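You operate a simulated robot arm through the tools that you are given. There is no shell and no other tool.

The job below is to be done with a simulated robot arm. You get a single attempt, and the scene is never put back.

## Task
Soak the dusty caps in the sink at the low mark, then drain it.
Fine: their basket stands in the trough; fill to that mark with plain water from the blue button; all three caps come clean before the drain opens; the drain ends closed.

It is judged by the outcome, as a careful person would: the job done as asked, and still so three seconds after it is handed in. It fails if anything else is knocked over, pushed out of place, dropped, spilled or broken. Lids that push on must go on centred and level and be pressed home; caps that screw on are set level and turned clockwise until they are tight.

## Robot
A 6-joint arm with a three-finger gripper, fixed in place. Base frame: the origin is on the floor under the middle of its stand, x ahead of it, y to its left, z up. Lengths are in cm, angles in degrees, forces in N, time in s.
It reaches about 121.3 cm from its shoulder. Its first joint turns from -166.0 to 166.0 degrees. Payload 4.89 kg.
The TCP is the grasp point between the finger pads, 3 cm short of the fingertips. In the tool frame z runs along the fingers and y along their closing line. The gripper opens to 16.4 cm; its body begins 12.5 cm behind the TCP.
Orientation is told as [roll, pitch, yaw] about the base's x, y, z axes, in that order, counted from this pose: with the fingers straight down and closing along the base's y, the tool's x points along the base's -x, its y along +y and its z along -z.

## Interface
- The arm moves only by the tool send_rows. Its argument "motion" is a list of rows, each an object (a shift or turn left out is 0, a gripper value left out holds the last) with "dp": the shift along the tool's x, y, z in cm, a list of three; "turn": the turn, a rotation vector about the tool's x, y, z in degrees, a list of three; "jaw": the gripper command, from -1 (fully open) to 1 (shut), values between in proportion. In form: [{"dp": [x, y, z], "turn": [rx, ry, rz], "jaw": jaw}, ...]. A call has 1 to 20 rows; each row shifts and turns the commanded pose from where the row before left it, along the tool's axes as they then stand. Rows are played at 5 a second. More than 5 cm and 8.6 degrees between two rows, or a gripper value outside its range, and nothing of the call is played. A pose out of reach is approached as far as the arm can. The call stops where the force on the tool passes 90 N (or 10 N more than at its start, if that is more) or the arm is blocked; 0.2 s more then pass. Each finger travels about 10.8 cm/s and halts on what it meets, pressing with about 36 N; the grip force reading is that of the motor and also rises with nothing between the fingers. The clock runs only during rows and for 0.2 s after the last one: add rows that do not move to give the fingers time. It gives the time, the measured TCP pose, the force on the tool (base axes), the opening and the grip force at its end, in the units of the frame above (readings bear some noise), with the torque about the TCP (base axes, N m) and any sound that the robot's microphone picked up.
- Cameras (640 x 400 px; columns grow to the right, rows downward): "scene" is fixed at [22.01, 48.87, 139.28]; the picture's right is [-0.14, -0.99, 0.00], its down [-0.59, 0.08, -0.80] and it looks along [0.79, -0.11, -0.60] (base axes); focal length 215 px, centre (320, 200). "wrist" rides on the gripper at [7.6, -0.2, -15.2] in the tool frame; the picture's right is [0.02, 1.00, 0.00], its down [-0.88, 0.02, -0.47] and it looks along [-0.47, 0.01, 0.88] (tool axes); focal length 247 px, centre (320, 200). There is no depth. A picture from a camera that has moved, and an enlarged one, comes with that camera's place and axes in the base frame and with its lens. The place of the scene camera against the robot may be out by one fixed shift of up to 1.8 cm in any direction.
- capture(camera): a new picture of that camera. The clock stands still meanwhile.
- slide_trunk(by): moves the trunk up (or, below 0, down) by that many cm; the arm rides with it, the base frame stays. It gives what a move gives, with no picture.
- zoom(camera, box): a new picture of the part [left, top, right, bottom] of that camera's present view, enlarged. The clock stands still meanwhile.
- close_job(): hands the job in; it is judged then, once.

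Nothing tells you positions but the pictures and the camera data. Unless the task says otherwise, let go and move clear before handing in.

The tools are called after "Call:" as name(argument=value, ...) on one line, values as JSON. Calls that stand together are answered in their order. send_rows: Moves the arm, as the interface text tells. Its arguments: {"type":"object","properties":{"motion":{"type":"array"}},"required":["motion"]} The other tools are called the same way: slide_trunk (by) moves the trunk up or down; capture (camera) takes a picture; zoom (camera, box) takes an enlarged picture of a part of a camera's view; close_job () hands the job in.

At the start:

```text
time_s: 0.0
tool_pos: [60.32, -8.09, 120.45]
orientation: [0.0, 0.0, 0.1]
force: [0.3, -0.2, -0.2]
torque: [-0.01, 0.01, -0.03]
grip_width: 16.39
grasp_force: 0.1
trunk travel left (down, up): [-15.0, 24.0]
```

scene: 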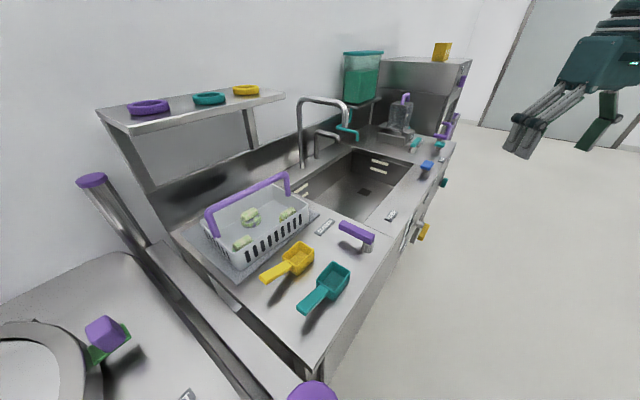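
wrist: 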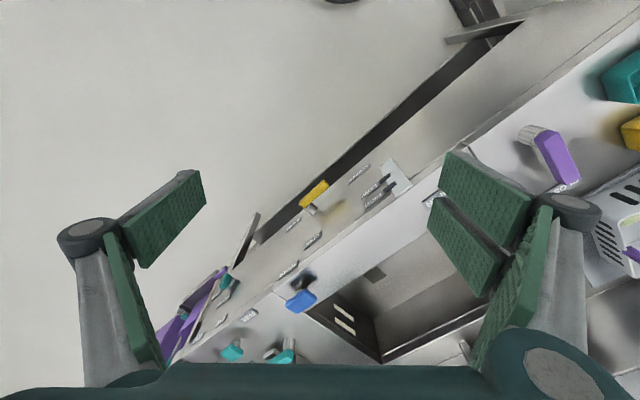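

I see a counter with a basket of dusty caps (purple handle), a sink with a faucet, a blue button, levers and labels. I'll look closer at the parts before moving.

Call:
zoom(camera="scene", box=[180, 150, 340, 250])

Call:
zoom(camera="scene", box=[280, 130, 440, 230])

Call:
zoom(camera="scene", box=[370, 80, 490, 155])

Call:
zoom(camera="scene", box=[370, 130, 480, 250])

Call:
zoom(camera="wrist", box=[180, 140, 440, 360])

Call:
zoom(camera="scene", box=[270, 80, 390, 155])

```text
4.00 times, centred on (260, 200) of scene
camera zoom: at [22.01, 48.87, 139.28], right [-0.14, -0.99, 0.0], down [-0.59, 0.08, -0.8], along [0.79, -0.11, -0.6], focal length 860 px, centre (560, 200)
```

zoom: 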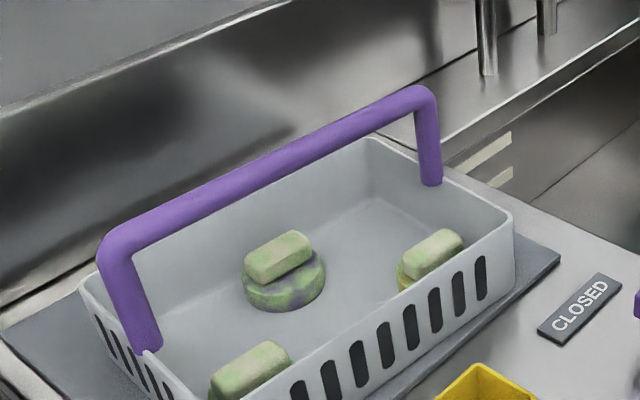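

```text
4.00 times, centred on (360, 180) of scene
camera zoom: at [22.01, 48.87, 139.28], right [-0.14, -0.99, 0.0], down [-0.59, 0.08, -0.8], along [0.79, -0.11, -0.6], focal length 860 px, centre (160, 280)
```

zoom: 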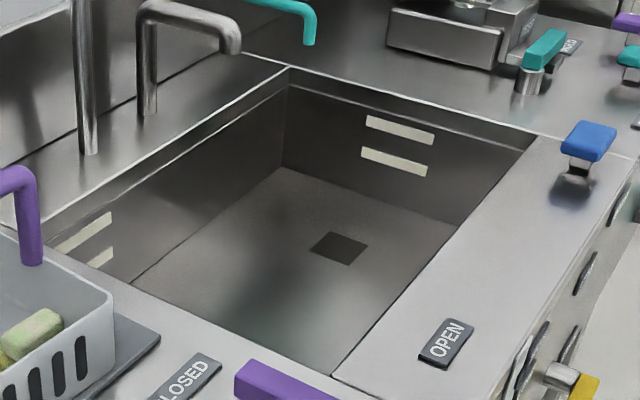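

```text
5.33 times, centred on (430, 118) of scene
camera zoom: at [22.01, 48.87, 139.28], right [-0.14, -0.99, 0.0], down [-0.59, 0.08, -0.8], along [0.79, -0.11, -0.6], focal length 1146 px, centre (-267, 640)
```

zoom: 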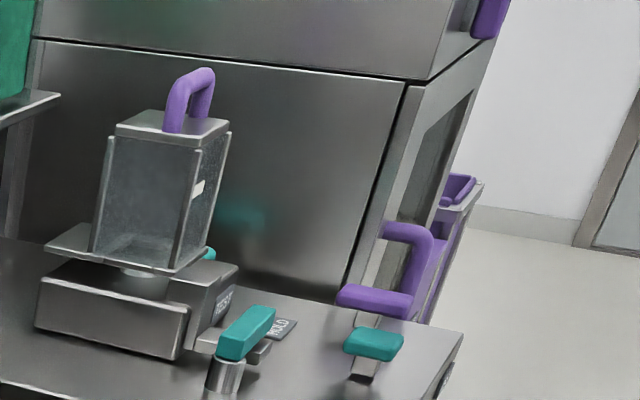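

```text
3.33 times, centred on (425, 190) of scene
camera zoom: at [22.01, 48.87, 139.28], right [-0.14, -0.99, 0.0], down [-0.59, 0.08, -0.8], along [0.79, -0.11, -0.6], focal length 716 px, centre (-30, 233)
```

zoom: 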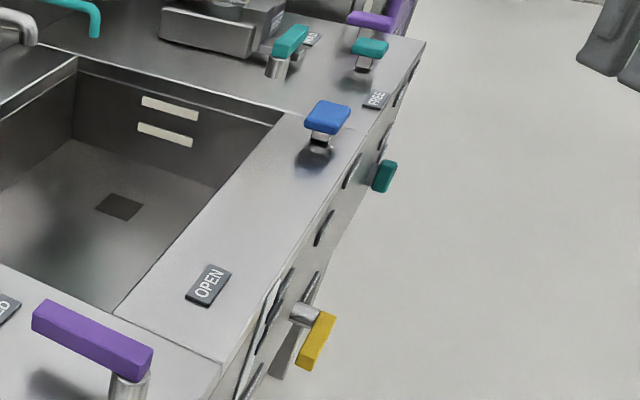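

```text
1.82 times, centred on (310, 250) of wrist
camera zoom: at [52.73, -8.26, 135.66], right [-0.02, 1.0, 0.0], down [0.88, 0.02, 0.47], along [0.47, 0.01, -0.88], focal length 449 px, centre (338, 109)
```

zoom: 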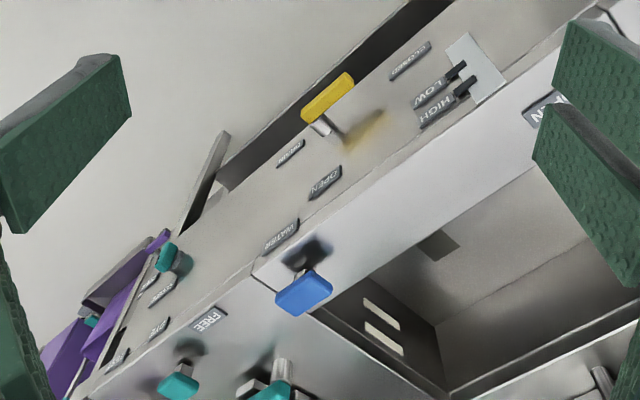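

```text
5.33 times, centred on (330, 118) of scene
camera zoom: at [22.01, 48.87, 139.28], right [-0.14, -0.99, 0.0], down [-0.59, 0.08, -0.8], along [0.79, -0.11, -0.6], focal length 1146 px, centre (267, 640)
```

zoom: 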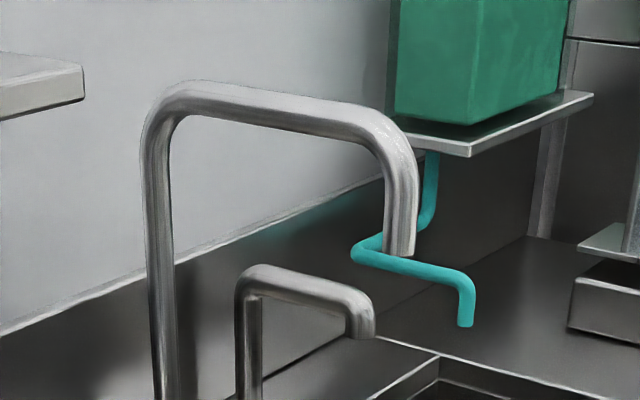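

The counter runs diagonally (about 45°) in front of the robot, with the blue button near (102, -12, 94). I'll yaw the tool to square up with the counter and look from the wrist camera.

Call:
send_rows(motion=[{"turn": [0, 0, -7.5]}, {"turn": [0, 0, -7.5]}, {"turn": [0, 0, -7.5]}, {"turn": [0, 0, -7.5]}, {"turn": [0, 0, -7.5]}, {"turn": [0, 0, -7.5]}, {}])

Call:
capture(camera="wrist")

```text
time_s: 1.6
tool_pos: [60.39, -8.16, 120.38]
orientation: [0.0, 0.2, 45.2]
force: [0.9, -0.2, 0.3]
torque: [0.02, 0.0, 0.0]
grip_width: 16.4
grasp_force: 0.1
trunk travel left (down, up): [-15.0, 24.0]
```

```text
taken
camera wrist: at [55.11, -13.65, 135.67], right [-0.72, 0.69, 0.0], down [0.61, 0.64, 0.47], along [0.33, 0.34, -0.88], focal length 247 px, centre (320, 200)
```

wrist: 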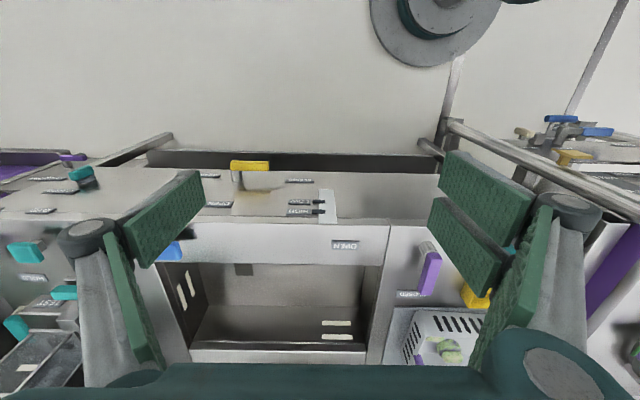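

Next I'll tilt the fingers forward and drop down in front of the panel to read the labels.

Call:
send_rows(motion=[{"dp": [1.5, 0, 4]}, {"dp": [1.5, 0, 4]}, {"dp": [1.5, 0, 4]}, {"turn": [0, -8, 0]}, {"turn": [0, -8, 0]}, {"turn": [0, -8, 0]}, {"turn": [0, -8, 0]}, {"turn": [0, -8, 0]}, {}])

Call:
capture(camera="wrist")

Call:
capture(camera="scene")

```text
time_s: 3.6
tool_pos: [57.06, -11.35, 108.47]
orientation: [0.1, -40.1, 45.0]
force: [0.2, 0.4, -0.7]
torque: [-0.03, 0.01, 0.05]
grip_width: 16.42
grasp_force: 0.1
trunk travel left (down, up): [-15.0, 24.0]
```

```text
taken
camera wrist: at [46.23, -22.46, 115.16], right [-0.72, 0.7, -0.01], down [0.25, 0.27, 0.93], along [0.65, 0.66, -0.37], focal length 247 px, centre (320, 200)
```

wrist: 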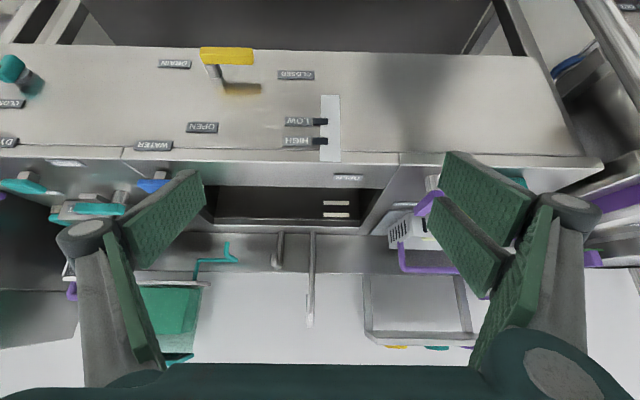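

```text
taken
```

scene: 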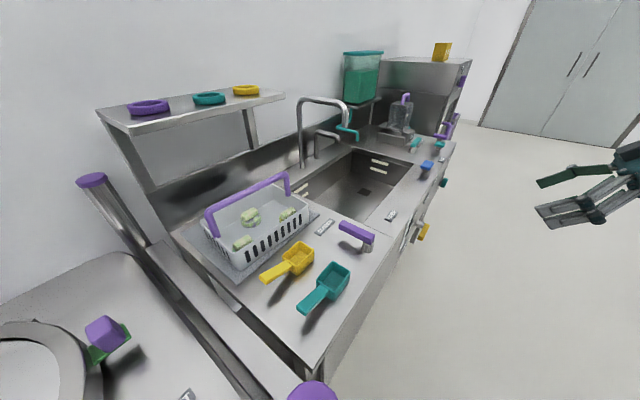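

Call:
zoom(camera="wrist", box=[130, 30, 370, 180])

Call:
zoom(camera="wrist", box=[0, 40, 200, 230])

Call:
zoom(camera="wrist", box=[180, 170, 460, 345])

Call:
zoom(camera="scene", box=[310, 190, 430, 265])

```text
2.67 times, centred on (250, 105) of wrist
camera zoom: at [46.23, -22.46, 115.16], right [-0.72, 0.7, -0.01], down [0.25, 0.27, 0.93], along [0.65, 0.66, -0.37], focal length 659 px, centre (507, 453)
```

zoom: 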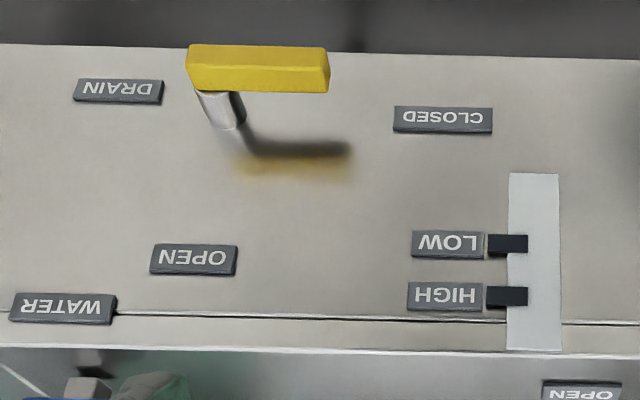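

```text
2.11 times, centred on (100, 135) of wrist
camera zoom: at [46.23, -22.46, 115.16], right [-0.72, 0.7, -0.01], down [0.25, 0.27, 0.93], along [0.65, 0.66, -0.37], focal length 520 px, centre (783, 337)
```

zoom: 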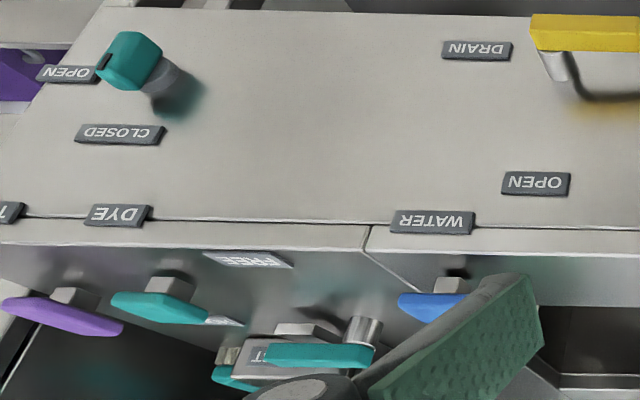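

```text
2.29 times, centred on (320, 258) of wrist
camera zoom: at [46.23, -22.46, 115.16], right [-0.72, 0.7, -0.01], down [0.25, 0.27, 0.93], along [0.65, 0.66, -0.37], focal length 564 px, centre (320, 69)
```

zoom: 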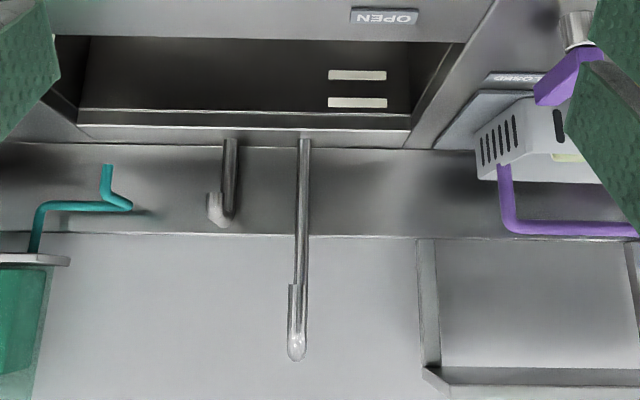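

```text
5.33 times, centred on (370, 228) of scene
camera zoom: at [22.01, 48.87, 139.28], right [-0.14, -0.99, 0.0], down [-0.59, 0.08, -0.8], along [0.79, -0.11, -0.6], focal length 1146 px, centre (53, 53)
```

zoom: 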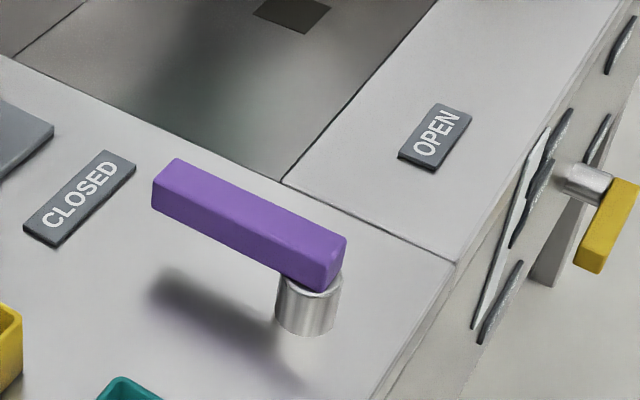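

The panel reads: yellow lever = DRAIN (currently at CLOSED, left; OPEN is up), LOW/HIGH sight gauge, and blue button = WATER. I'll now go above the basket to measure it.

Call:
send_rows(motion=[{"turn": [0, 8, 0]}, {"turn": [0, 8, 0]}, {"turn": [0, 8, 0]}, {"turn": [0, 8, 0]}, {"turn": [0, 8, 0]}, {"dp": [0, 0, -4]}, {"dp": [0, 0, -4]}, {"dp": [0, 0, -4]}, {"dp": [0, 0, -4]}, {"dp": [-2, 4, 0]}, {"dp": [-2, 4, 0]}, {"dp": [-2, 4, 0]}, {"dp": [-2, 4, 0]}, {"dp": [-2, 4, 0]}, {"dp": [-2, 4, 0]}, {"dp": [-2, 4, 0]}, {"dp": [-2, 4, 0]}, {"dp": [-2, 4, 0]}, {}])

Call:
capture(camera="wrist")

Call:
capture(camera="scene")

```text
time_s: 7.6
tool_pos: [44.52, 26.95, 124.3]
orientation: [0.1, 0.1, 44.9]
force: [0.0, 0.3, -0.2]
torque: [-0.01, 0.06, 0.01]
grip_width: 16.43
grasp_force: 0.0
trunk travel left (down, up): [-15.0, 24.0]
```

```text
taken
camera wrist: at [39.26, 21.42, 139.68], right [-0.72, 0.69, 0.0], down [0.61, 0.64, 0.47], along [0.33, 0.34, -0.88], focal length 247 px, centre (320, 200)
```

wrist: 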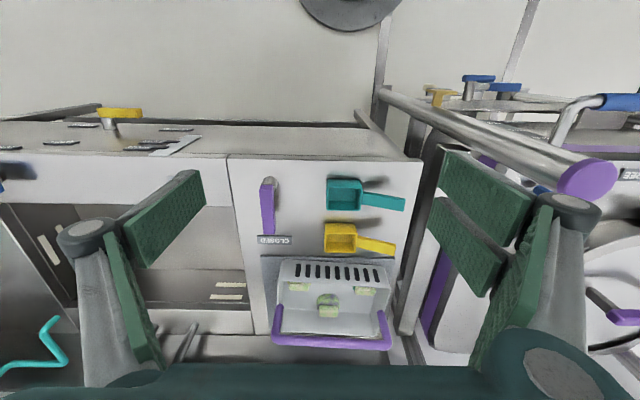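

```text
taken
```

scene: 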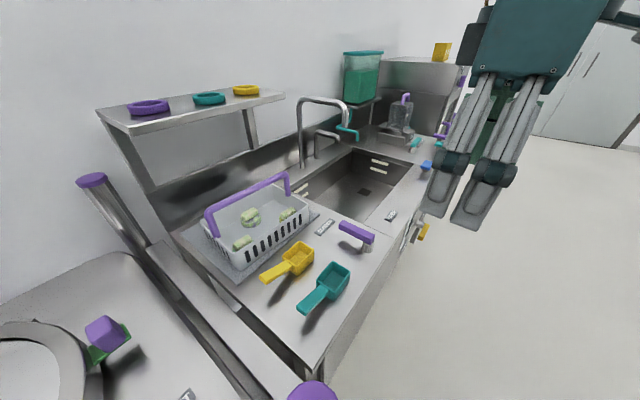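

Call:
zoom(camera="wrist", box=[220, 220, 430, 370])

Call:
zoom(camera="wrist", box=[200, 140, 450, 300])

Call:
zoom(camera="wrist", box=[0, 90, 250, 250])

Call:
zoom(camera="scene", box=[190, 160, 350, 280])

```text
2.67 times, centred on (325, 295) of wrist
camera zoom: at [39.26, 21.42, 139.68], right [-0.72, 0.69, 0.0], down [0.61, 0.64, 0.47], along [0.33, 0.34, -0.88], focal length 659 px, centre (307, -53)
```

zoom: 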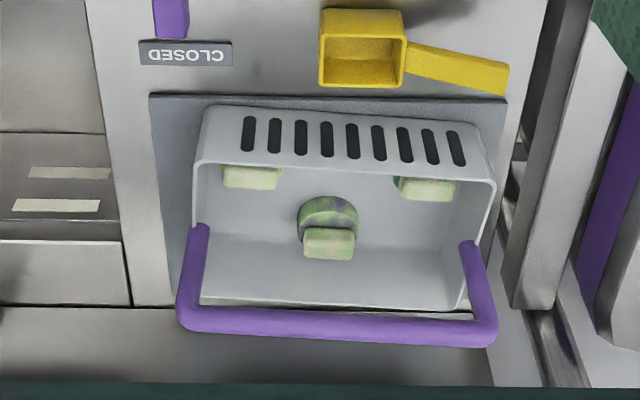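

```text
2.50 times, centred on (325, 220) of wrist
camera zoom: at [39.26, 21.42, 139.68], right [-0.72, 0.69, 0.0], down [0.61, 0.64, 0.47], along [0.33, 0.34, -0.88], focal length 617 px, centre (308, 150)
```

zoom: 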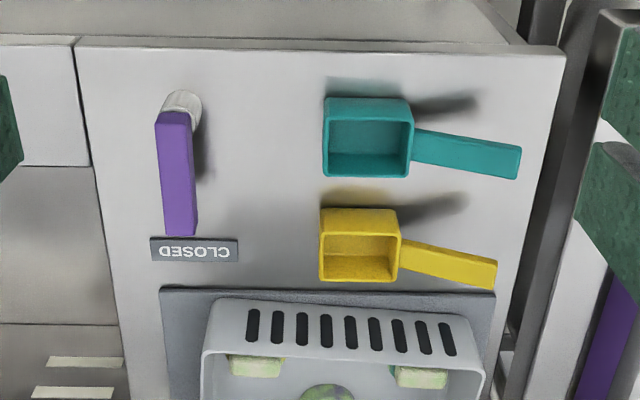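

```text
2.50 times, centred on (125, 170) of wrist
camera zoom: at [39.26, 21.42, 139.68], right [-0.72, 0.69, 0.0], down [0.61, 0.64, 0.47], along [0.33, 0.34, -0.88], focal length 617 px, centre (808, 275)
```

zoom: 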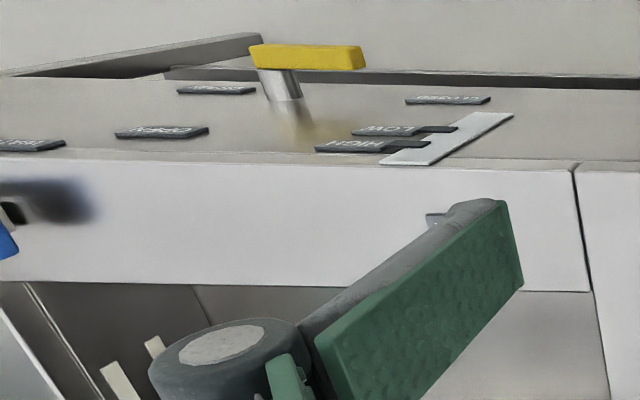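

```text
3.33 times, centred on (270, 220) of scene
camera zoom: at [22.01, 48.87, 139.28], right [-0.14, -0.99, 0.0], down [-0.59, 0.08, -0.8], along [0.79, -0.11, -0.6], focal length 716 px, centre (487, 133)
```

zoom: 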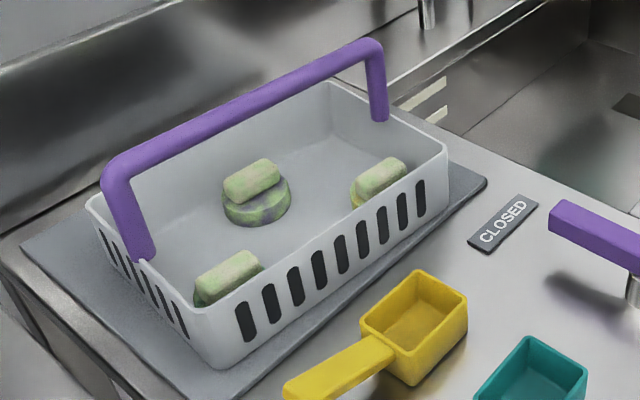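

The basket's handle bar is centred near u≈9, n≈98 (counter frame), about z 104, and rotated ~5° from the counter, with a shelf edge above and behind it. I'll turn the gripper so it closes across the bar, tilt it so its body stays clear of the shelf, and look again.

Call:
send_rows(motion=[{"turn": [0, 0, 7.92]}, {"turn": [0, 0, 7.92]}, {"turn": [0, 0, 7.92]}, {"turn": [0, 0, 7.92]}, {"turn": [0, 0, 7.92]}, {"turn": [0, 0, 7.92]}, {"turn": [0, 0, 7.92]}, {"turn": [0, 0, 7.92]}, {"turn": [0, 0, 7.92]}, {"turn": [0, 0, 7.92]}, {"turn": [0, 0, 7.92]}, {"turn": [0, 0, 7.92]}, {"turn": [-7, 0, 0]}, {"turn": [-7, 0, 0]}, {"turn": [-7, 0, 0]}, {"turn": [-7, 0, 0]}, {}])

Call:
capture(camera="wrist")

Call:
capture(camera="scene")

```text
time_s: 11.2
tool_pos: [44.3, 26.81, 124.45]
orientation: [28.1, -0.1, -50.1]
force: [0.1, -0.4, 0.0]
torque: [0.02, -0.05, 0.0]
grip_width: 16.41
grasp_force: 0.1
trunk travel left (down, up): [-15.0, 24.0]
```

```text
taken
camera wrist: at [33.91, 28.04, 137.83], right [0.66, 0.58, 0.47], down [0.41, -0.81, 0.43], along [0.63, -0.09, -0.77], focal length 247 px, centre (320, 200)
```

wrist: 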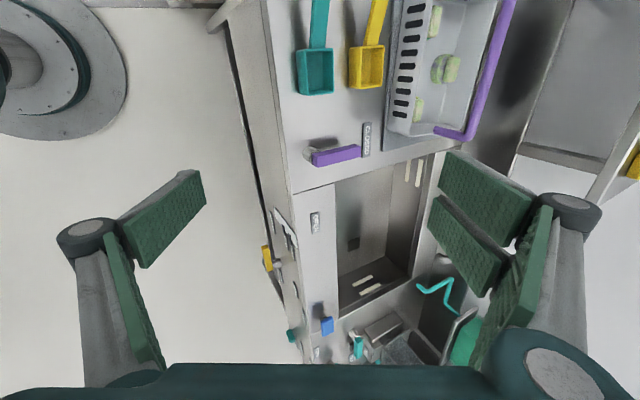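

```text
taken
```

scene: 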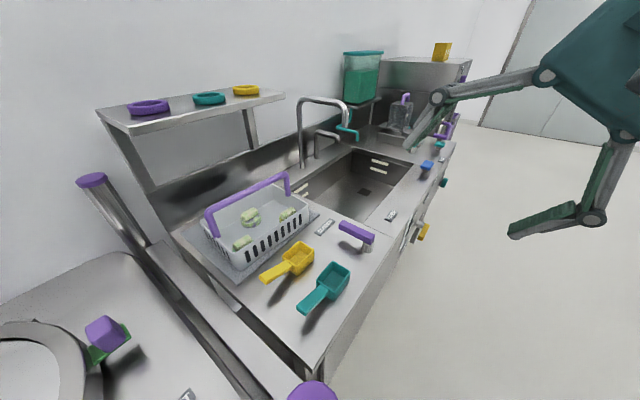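

Call:
send_rows(motion=[{"dp": [0.74, 3.33, 2.08], "jaw": 0.0}, {"dp": [0.74, 3.33, 2.08]}, {"dp": [0.74, 3.33, 2.08]}, {"dp": [0.74, 3.33, 2.08]}, {"dp": [0.74, 3.33, 2.08]}, {"dp": [0.74, 3.33, 2.08]}, {"dp": [0.74, 3.33, 2.08]}, {"dp": [0.74, 3.33, 2.08]}, {"dp": [0.74, 3.33, 2.08]}, {}])

Call:
capture(camera="wrist")

Call:
capture(camera="scene")

```text
time_s: 13.4
tool_pos: [67.23, 54.56, 121.91]
orientation: [28.0, 0.0, -50.0]
force: [2.1, 0.0, -0.7]
torque: [-0.04, 0.11, 0.01]
grip_width: 8.19
grasp_force: 0.1
trunk travel left (down, up): [-15.0, 24.0]
```

```text
taken
camera wrist: at [56.82, 55.83, 135.32], right [0.66, 0.58, 0.47], down [0.41, -0.81, 0.43], along [0.63, -0.09, -0.77], focal length 247 px, centre (320, 200)
```

wrist: 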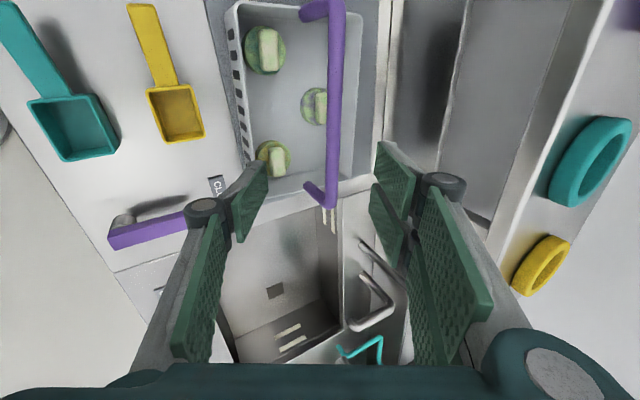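

```text
taken
```

scene: 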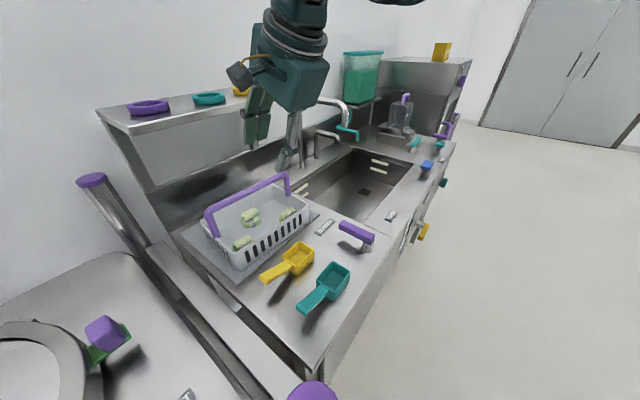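

The bar lies about 2.4 cm off my approach axis and ~20.7 cm ahead along the fingers. I'll centre on it and advance halfway, then re-check.

Call:
send_rows(motion=[{"dp": [0.2, 1.2, 0]}, {"dp": [0.3, 1.2, 0]}, {"dp": [0, 0, 3.5]}, {"dp": [0, 0, 3.5]}, {"dp": [0, 0, 3.5]}, {"dp": [0, 0, 2]}, {}])

Call:
capture(camera="wrist")

Call:
zoom(camera="scene", box=[180, 60, 380, 260])

```text
time_s: 15.0
tool_pos: [72.93, 60.16, 112.0]
orientation: [27.9, 0.0, -50.0]
force: [0.1, -0.4, -0.6]
torque: [-0.02, 0.05, -0.03]
grip_width: 8.23
grasp_force: 0.1
trunk travel left (down, up): [-15.0, 24.0]
```

```text
taken
camera wrist: at [62.54, 61.3, 125.36], right [0.66, 0.58, 0.47], down [0.41, -0.81, 0.43], along [0.63, -0.09, -0.77], focal length 247 px, centre (320, 200)
```

wrist: 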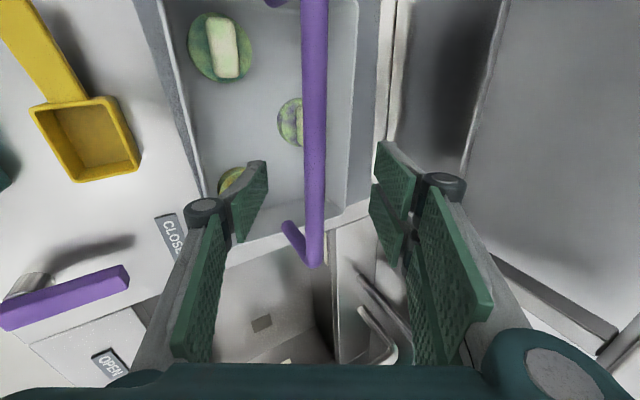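

```text
2.00 times, centred on (280, 160) of scene
camera zoom: at [22.01, 48.87, 139.28], right [-0.14, -0.99, 0.0], down [-0.59, 0.08, -0.8], along [0.79, -0.11, -0.6], focal length 430 px, centre (400, 280)
```

zoom: 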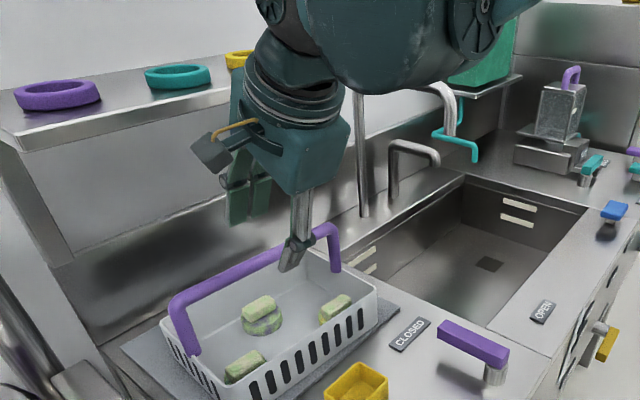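

The bar is nearly centred; I'll nudge −0.6 cm in y and −1 cm in x, advance onto it and check before closing.

Call:
send_rows(motion=[{"dp": [-1.0, -0.6, 0]}, {"dp": [0, 0, 3]}, {"dp": [0, 0, 3]}, {"dp": [0, 0, 2.3]}, {}])

Call:
capture(camera="wrist")

Call:
zoom(camera="scene", box=[180, 100, 340, 260])

```text
time_s: 16.2
tool_pos: [76.25, 61.57, 104.31]
orientation: [28.1, 0.0, -49.9]
force: [-0.2, 0.3, 0.0]
torque: [-0.05, 0.02, 0.0]
grip_width: 8.2
grasp_force: 0.0
trunk travel left (down, up): [-15.0, 24.0]
```

```text
taken
camera wrist: at [65.81, 62.82, 117.73], right [0.66, 0.58, 0.47], down [0.41, -0.81, 0.43], along [0.63, -0.09, -0.77], focal length 247 px, centre (320, 200)
```

wrist: 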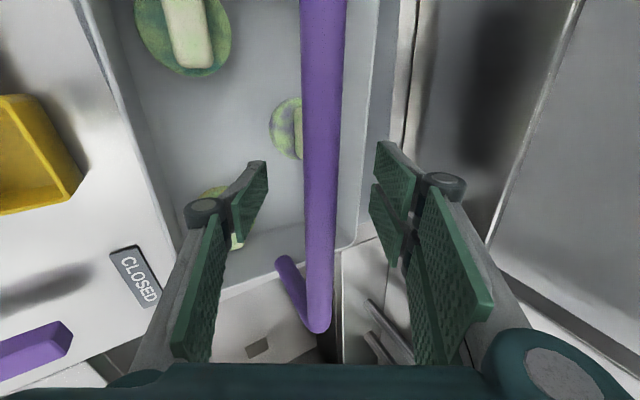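

```text
2.50 times, centred on (260, 180) of scene
camera zoom: at [22.01, 48.87, 139.28], right [-0.14, -0.99, 0.0], down [-0.59, 0.08, -0.8], along [0.79, -0.11, -0.6], focal length 537 px, centre (470, 250)
```

zoom: 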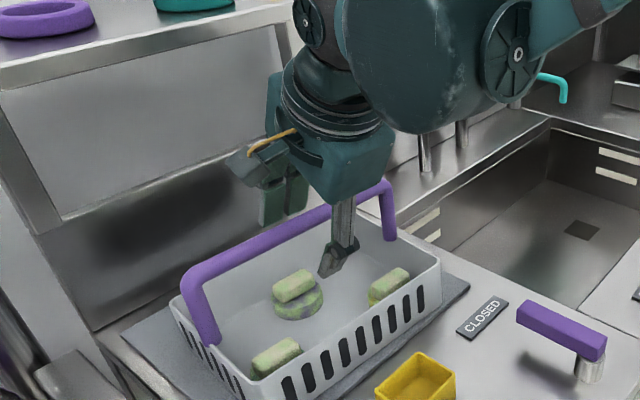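

The bar is centred between the pads at TCP depth. Closing the gripper on it.

Call:
send_rows(motion=[{"jaw": 0.4}, {"jaw": 1.0}, {}, {}, {}, {}])

Call:
capture(camera="wrist")

```text
time_s: 17.6
tool_pos: [76.28, 61.58, 104.56]
orientation: [28.0, 0.0, -50.0]
force: [3.8, 2.6, 8.9]
torque: [-0.61, -0.35, 0.58]
grip_width: 1.72
grasp_force: 35.8
trunk travel left (down, up): [-15.0, 24.0]
```

```text
taken
camera wrist: at [65.76, 62.77, 117.81], right [0.66, 0.58, 0.47], down [0.41, -0.81, 0.43], along [0.63, -0.09, -0.77], focal length 247 px, centre (320, 200)
```

wrist: 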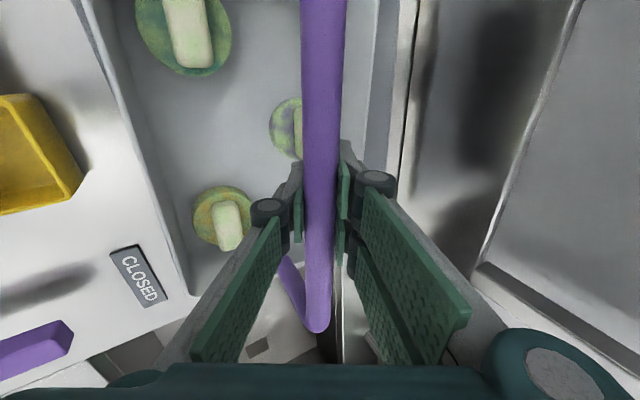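

Gripped. Now a small straight-up lift to verify the hold.

Call:
send_rows(motion=[{"dp": [0, 0.47, -0.88]}, {"dp": [0, 0.47, -0.88]}, {"dp": [0, 0.47, -0.88]}, {}])

Call:
capture(camera="wrist")

Call:
zoom(camera="scene", box=[180, 60, 380, 260])

```text
time_s: 18.6
tool_pos: [76.12, 61.55, 107.44]
orientation: [28.0, 0.0, -50.0]
force: [-0.4, 0.0, -5.5]
torque: [-0.01, -0.14, 0.03]
grip_width: 1.7
grasp_force: 35.8
trunk travel left (down, up): [-15.0, 24.0]
```

```text
taken
camera wrist: at [65.73, 62.77, 120.82], right [0.66, 0.58, 0.47], down [0.41, -0.81, 0.43], along [0.63, -0.09, -0.77], focal length 247 px, centre (320, 200)
```

wrist: 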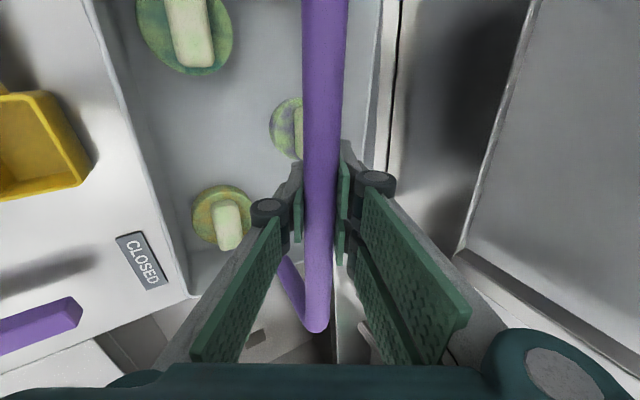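

```text
2.00 times, centred on (280, 160) of scene
camera zoom: at [22.01, 48.87, 139.28], right [-0.14, -0.99, 0.0], down [-0.59, 0.08, -0.8], along [0.79, -0.11, -0.6], focal length 430 px, centre (400, 280)
```

zoom: 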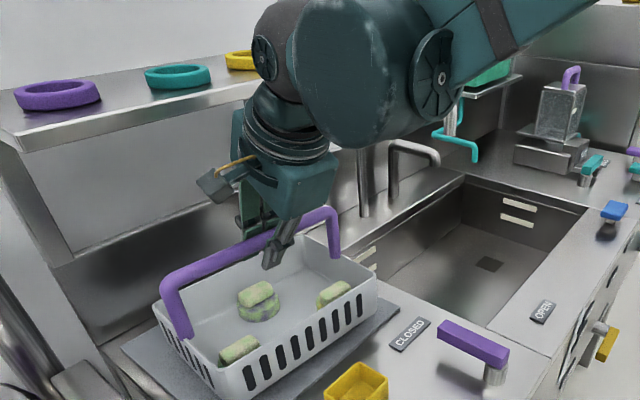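

Held firmly (~0.55 kg, no swing). I'll raise it a bit more, then draw it diagonally out from under the shelf.

Call:
send_rows(motion=[{"dp": [0, 0.7, -1.32]}, {"dp": [0, 0.7, -1.32]}, {"dp": [-0.09, -0.41, -1.35]}, {"dp": [-0.174, -0.82, -2.7]}, {"dp": [-0.174, -0.82, -2.7]}, {"dp": [-0.174, -0.82, -2.7]}, {"dp": [-0.09, -0.41, -1.35]}, {"dp": [-0.13, -1.32, -0.7]}, {"dp": [-0.17, -1.76, -0.93]}, {"dp": [-0.17, -1.76, -0.93]}, {"dp": [-0.17, -1.76, -0.93]}, {"dp": [-0.17, -1.76, -0.93]}, {"dp": [-0.17, -1.76, -0.93]}, {"dp": [-0.17, -1.76, -0.93]}, {"dp": [-0.17, -1.76, -0.93]}, {"dp": [-0.13, -1.32, -0.7]}, {"dp": [-0.06, -0.6, -0.3]}, {}])

Call:
capture(camera="wrist")

Call:
capture(camera="scene")

```text
time_s: 22.4
tool_pos: [57.85, 43.4, 118.47]
orientation: [28.2, 0.0, -50.0]
force: [-0.3, -0.8, -6.7]
torque: [-0.04, -0.13, 0.01]
grip_width: 1.72
grasp_force: 35.5
trunk travel left (down, up): [-15.0, 24.0]
```

```text
taken
camera wrist: at [47.52, 44.64, 131.79], right [0.66, 0.58, 0.47], down [0.41, -0.81, 0.43], along [0.63, -0.09, -0.77], focal length 247 px, centre (320, 200)
```

wrist: 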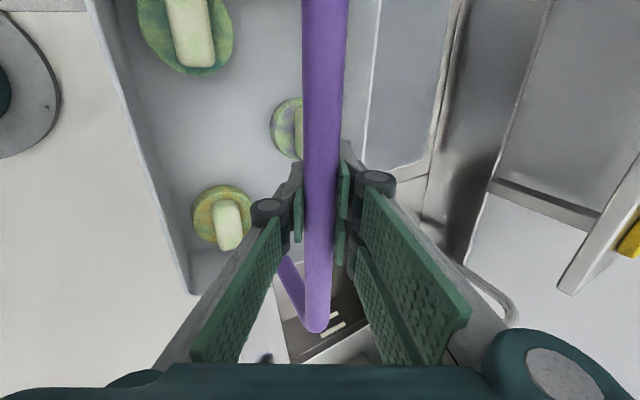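

```text
taken
```

scene: 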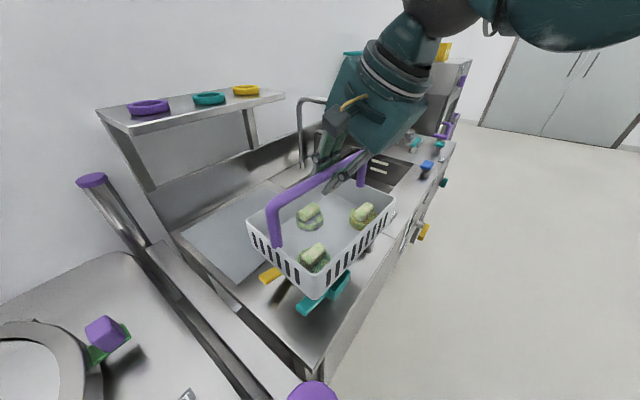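

Clear of the shelf. I'll square the basket to the counter and carry it rightward in front of the tall tap.

Call:
send_rows(motion=[{"turn": [0, 2.35, -4.42]}, {"dp": [-1, 0, 0]}, {"dp": [-2, 0, 0]}, {"dp": [-2.5, 0, 0]}, {"dp": [-2.5, 0, 0]}, {"dp": [-2.5, 0, 0]}, {"dp": [-2.5, 0, 0]}, {"dp": [-2.5, 0, 0]}, {"dp": [-2.5, 0, 0]}, {"dp": [-2.5, 0, 0]}, {"dp": [-2.5, 0, 0]}, {"dp": [-2.5, 0, 0]}, {"dp": [-2, 0, 0]}, {"dp": [-1, 0, 0]}, {}])

Call:
capture(camera="wrist")

Call:
capture(camera="scene")

```text
time_s: 25.6
tool_pos: [78.1, 23.3, 118.35]
orientation: [28.0, -0.1, -45.0]
force: [0.7, -0.3, -6.3]
torque: [0.03, -0.1, 0.02]
grip_width: 1.68
grasp_force: 35.6
trunk travel left (down, up): [-15.0, 24.0]
```

```text
taken
camera wrist: at [67.62, 23.57, 131.74], right [0.61, 0.64, 0.47], down [0.48, -0.77, 0.43], along [0.63, -0.04, -0.77], focal length 247 px, centre (320, 200)
```

wrist: 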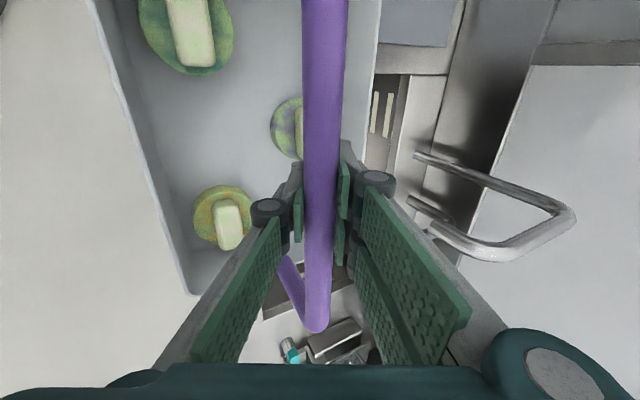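

```text
taken
```

scene: 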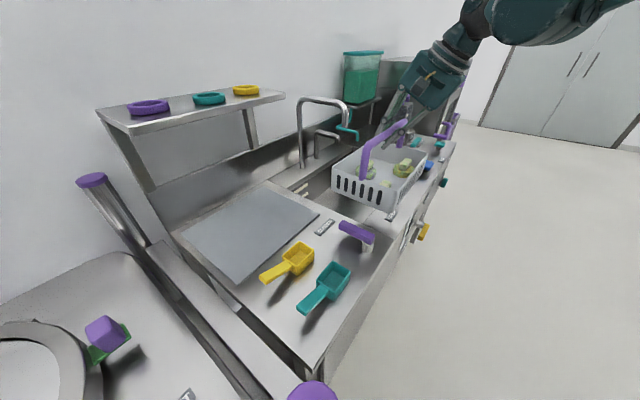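

Call:
send_rows(motion=[{"dp": [-1, 0, 0]}, {"dp": [-2, 0, 0]}, {"dp": [-2.5, 0, 0]}, {"dp": [-2.5, 0, 0]}, {"dp": [-2.5, 0, 0]}, {"dp": [-2.5, 0, 0]}, {"dp": [-2.5, 0, 0]}, {"dp": [-2.5, 0, 0]}, {"dp": [-2.5, 0, 0]}, {"dp": [-2.5, 0, 0]}, {"dp": [-2, 0, 0]}, {"dp": [-1.5, 0, 0]}, {"dp": [-0.75, 0, 0]}, {}])

Call:
capture(camera="wrist")

Call:
capture(camera="scene")

Call:
zoom(camera="scene", box=[290, 70, 490, 230])

```text
time_s: 28.6
tool_pos: [97.46, 3.92, 118.28]
orientation: [28.0, -0.1, -44.9]
force: [0.0, -0.3, -7.4]
torque: [0.01, -0.09, -0.01]
grip_width: 1.72
grasp_force: 35.8
trunk travel left (down, up): [-15.0, 24.0]
```

```text
taken
camera wrist: at [86.93, 4.22, 131.72], right [0.61, 0.64, 0.47], down [0.48, -0.77, 0.43], along [0.63, -0.04, -0.77], focal length 247 px, centre (320, 200)
```

wrist: 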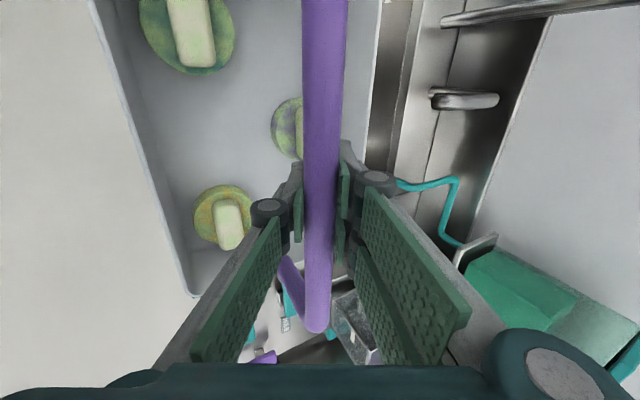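

```text
taken
```

scene: 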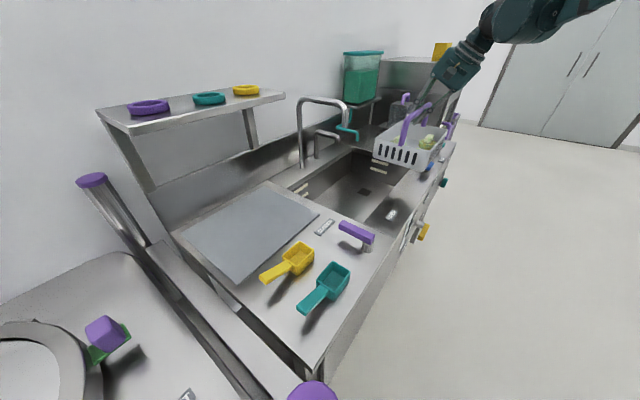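

```text
2.50 times, centred on (390, 150) of scene
camera zoom: at [22.01, 48.87, 139.28], right [-0.14, -0.99, 0.0], down [-0.59, 0.08, -0.8], along [0.79, -0.11, -0.6], focal length 537 px, centre (145, 325)
```

zoom: 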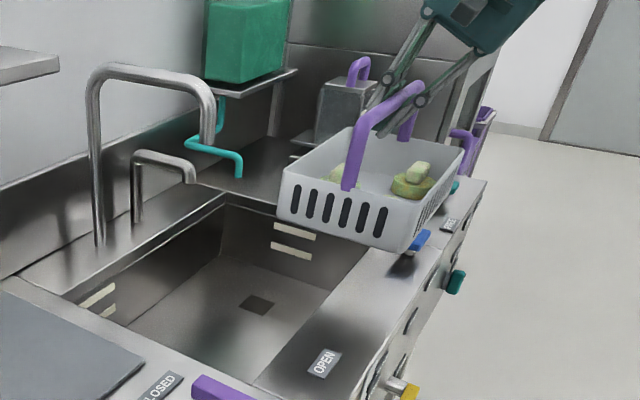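

I'm now right of the tall tap at u≈66. Next I move back over the sink (n≈87, u≈67.5), then lower.

Call:
send_rows(motion=[{"dp": [-0.1, 0.8, 0.42]}, {"dp": [-0.2, 1.69, 0.9]}, {"dp": [-0.2, 1.69, 0.9]}, {"dp": [-0.2, 1.69, 0.9]}, {"dp": [-0.2, 1.69, 0.9]}, {"dp": [-0.2, 1.69, 0.9]}, {"dp": [-0.2, 1.69, 0.9]}, {"dp": [-0.2, 1.69, 0.9]}, {"dp": [-0.1, 0.85, 0.45]}, {}])

Call:
capture(camera="wrist")

Call:
zoom(camera="scene", box=[290, 70, 490, 230])

```text
time_s: 30.8
tool_pos: [109.38, 13.62, 118.29]
orientation: [28.0, -0.1, -45.0]
force: [-0.5, -0.3, -6.8]
torque: [-0.01, -0.09, -0.04]
grip_width: 1.72
grasp_force: 35.8
trunk travel left (down, up): [-15.0, 24.0]
```

```text
taken
camera wrist: at [98.9, 13.99, 131.71], right [0.61, 0.64, 0.47], down [0.48, -0.77, 0.43], along [0.63, -0.04, -0.77], focal length 247 px, centre (320, 200)
```

wrist: 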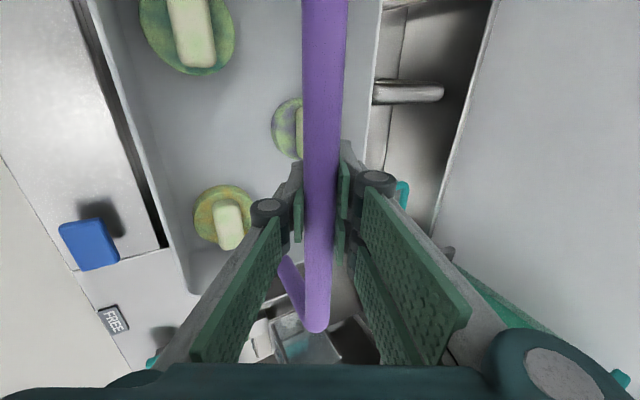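

```text
2.50 times, centred on (390, 150) of scene
camera zoom: at [22.01, 48.87, 139.28], right [-0.14, -0.99, 0.0], down [-0.59, 0.08, -0.8], along [0.79, -0.11, -0.6], focal length 537 px, centre (145, 325)
```

zoom: 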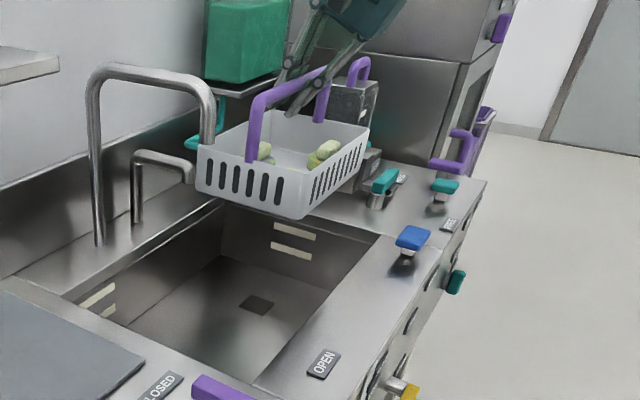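

Position looks good: basket over the right half of the sink, clear of both taps. Lowering straight down.

Call:
send_rows(motion=[{"dp": [0, -0.47, 0.88]}, {"dp": [0, -0.94, 1.77]}, {"dp": [0, -0.94, 1.77]}, {"dp": [0, -0.94, 1.77]}, {"dp": [0, -0.94, 1.77]}, {"dp": [0, -0.94, 1.77]}, {"dp": [0, -0.94, 1.77]}, {"dp": [0, -0.94, 1.77]}, {"dp": [0, -0.94, 1.77]}, {"dp": [0, -0.47, 0.88]}, {}])

Call:
capture(camera="wrist")

Call:
zoom(camera="scene", box=[290, 70, 490, 230])

```text
time_s: 33.2
tool_pos: [109.18, 13.6, 100.39]
orientation: [27.9, 0.0, -45.0]
force: [0.7, 0.2, -6.3]
torque: [-0.01, -0.11, 0.02]
grip_width: 1.7
grasp_force: 35.7
trunk travel left (down, up): [-15.0, 24.0]
```

```text
taken
camera wrist: at [98.81, 13.88, 113.72], right [0.61, 0.64, 0.47], down [0.48, -0.77, 0.43], along [0.63, -0.04, -0.77], focal length 247 px, centre (320, 200)
```

wrist: 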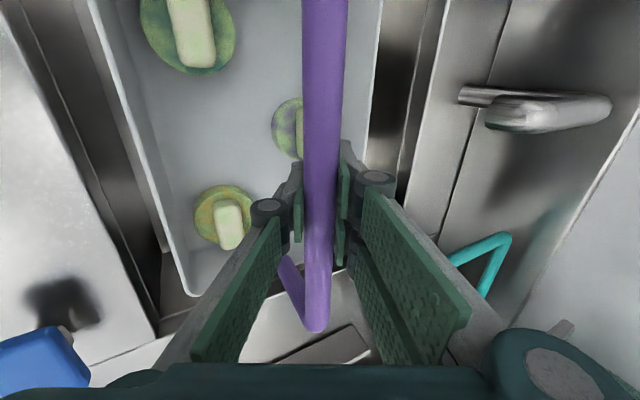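

```text
2.50 times, centred on (390, 150) of scene
camera zoom: at [22.01, 48.87, 139.28], right [-0.14, -0.99, 0.0], down [-0.59, 0.08, -0.8], along [0.79, -0.11, -0.6], focal length 537 px, centre (145, 325)
```

zoom: 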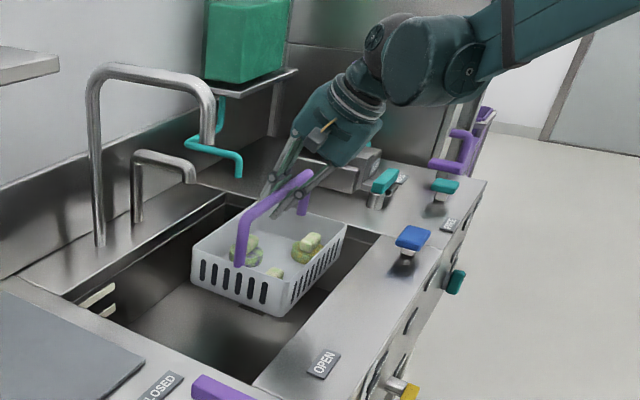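

Call:
send_rows(motion=[{"dp": [0, -0.47, 0.88]}, {"dp": [0, -0.7, 1.32]}, {"dp": [0, -0.7, 1.32]}, {"dp": [0, -0.7, 1.32]}, {"dp": [0, -0.7, 1.32]}, {"dp": [0, -0.7, 1.32]}, {"dp": [0, -0.7, 1.32]}, {"dp": [0, -0.47, 0.88]}, {}])

Call:
capture(camera="wrist")

Call:
zoom(camera="scene", box=[290, 70, 490, 230])

```text
time_s: 35.2
tool_pos: [109.37, 13.65, 89.24]
orientation: [28.1, 0.0, -45.0]
force: [-0.6, -0.4, -4.7]
torque: [-0.04, -0.12, 0.0]
grip_width: 1.7
grasp_force: 35.9
trunk travel left (down, up): [-15.0, 24.0]
```

```text
taken
camera wrist: at [98.9, 13.95, 102.73], right [0.61, 0.64, 0.47], down [0.48, -0.77, 0.43], along [0.63, -0.04, -0.77], focal length 247 px, centre (320, 200)
```

wrist: 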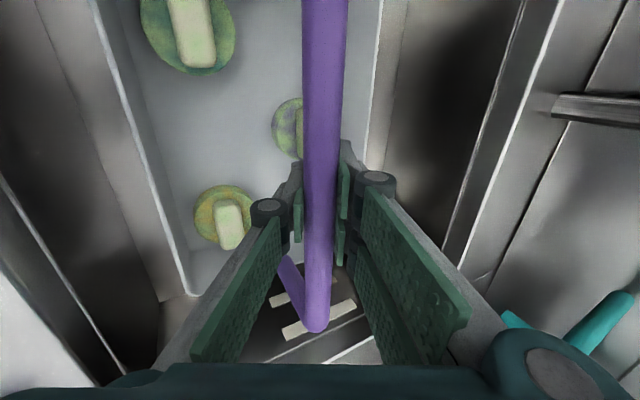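

```text
2.50 times, centred on (390, 150) of scene
camera zoom: at [22.01, 48.87, 139.28], right [-0.14, -0.99, 0.0], down [-0.59, 0.08, -0.8], along [0.79, -0.11, -0.6], focal length 537 px, centre (145, 325)
```

zoom: 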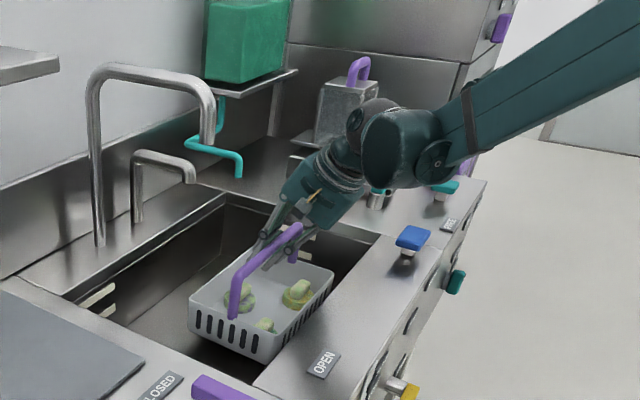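

Call:
send_rows(motion=[{"dp": [0, -0.19, 0.35]}, {"dp": [0, -0.19, 0.35]}, {}])

```text
time_s: 36.0
tool_pos: [109.3, 13.69, 88.51]
orientation: [28.0, 0.0, -45.0]
force: [-1.1, -0.1, -6.2]
torque: [0.0, -0.15, -0.04]
grip_width: 1.71
grasp_force: 36.0
trunk travel left (down, up): [-15.0, 24.0]
```

Call:
send_rows(motion=[{"dp": [0, -0.19, 0.35]}, {"dp": [0, -0.19, 0.35]}, {}])

Call:
send_rows(motion=[{"dp": [0, -0.14, 0.26]}, {}])

```text
time_s: 36.8
tool_pos: [109.42, 13.67, 87.68]
orientation: [28.0, 0.0, -45.0]
force: [0.5, -1.1, -5.9]
torque: [0.02, -0.14, -0.01]
grip_width: 1.72
grasp_force: 36.0
trunk travel left (down, up): [-15.0, 24.0]
```

```text
time_s: 37.4
tool_pos: [109.31, 13.68, 87.42]
orientation: [27.9, -0.1, -45.0]
force: [0.0, 0.1, -6.7]
torque: [0.0, -0.1, -0.04]
grip_width: 1.7
grasp_force: 36.4
trunk travel left (down, up): [-15.0, 24.0]
```

Call:
send_rows(motion=[{"dp": [0, -0.14, 0.26]}, {"dp": [0, -0.14, 0.26]}, {}])

Call:
send_rows(motion=[{"dp": [0, -0.14, 0.26]}, {"dp": [0, -0.14, 0.26]}, {}])

Call:
capture(camera="wrist")

Call:
zoom(camera="scene", box=[330, 120, 450, 210])

```text
time_s: 38.2
tool_pos: [109.23, 13.66, 86.9]
orientation: [28.0, 0.0, -44.9]
force: [0.8, -0.9, -5.9]
torque: [-0.03, -0.12, 0.02]
grip_width: 1.7
grasp_force: 36.1
trunk travel left (down, up): [-15.0, 24.0]
```

```text
time_s: 39.0
tool_pos: [109.26, 13.61, 86.63]
orientation: [28.3, -0.2, -45.1]
force: [16.3, 2.2, 39.0]
torque: [-0.22, 0.5, 0.07]
grip_width: 1.73
grasp_force: 35.4
trunk travel left (down, up): [-15.0, 24.0]
```

```text
taken
camera wrist: at [98.76, 13.95, 99.98], right [0.61, 0.64, 0.47], down [0.48, -0.77, 0.43], along [0.64, -0.04, -0.77], focal length 247 px, centre (320, 200)
```

wrist: 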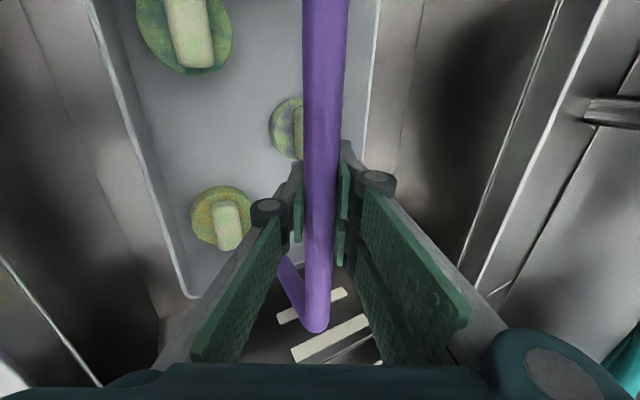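

```text
4.44 times, centred on (390, 165) of scene
camera zoom: at [22.01, 48.87, 139.28], right [-0.14, -0.99, 0.0], down [-0.59, 0.08, -0.8], along [0.79, -0.11, -0.6], focal length 955 px, centre (9, 356)
```

zoom: 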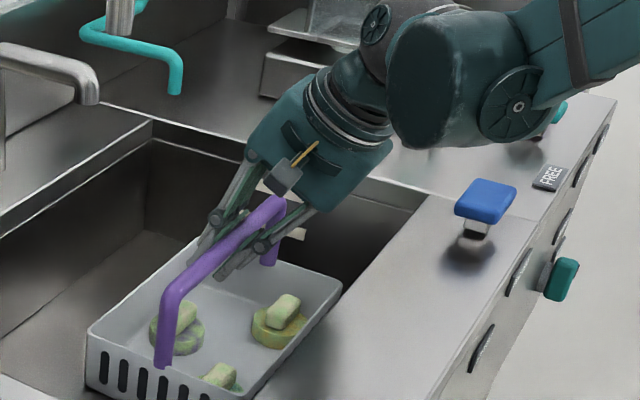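

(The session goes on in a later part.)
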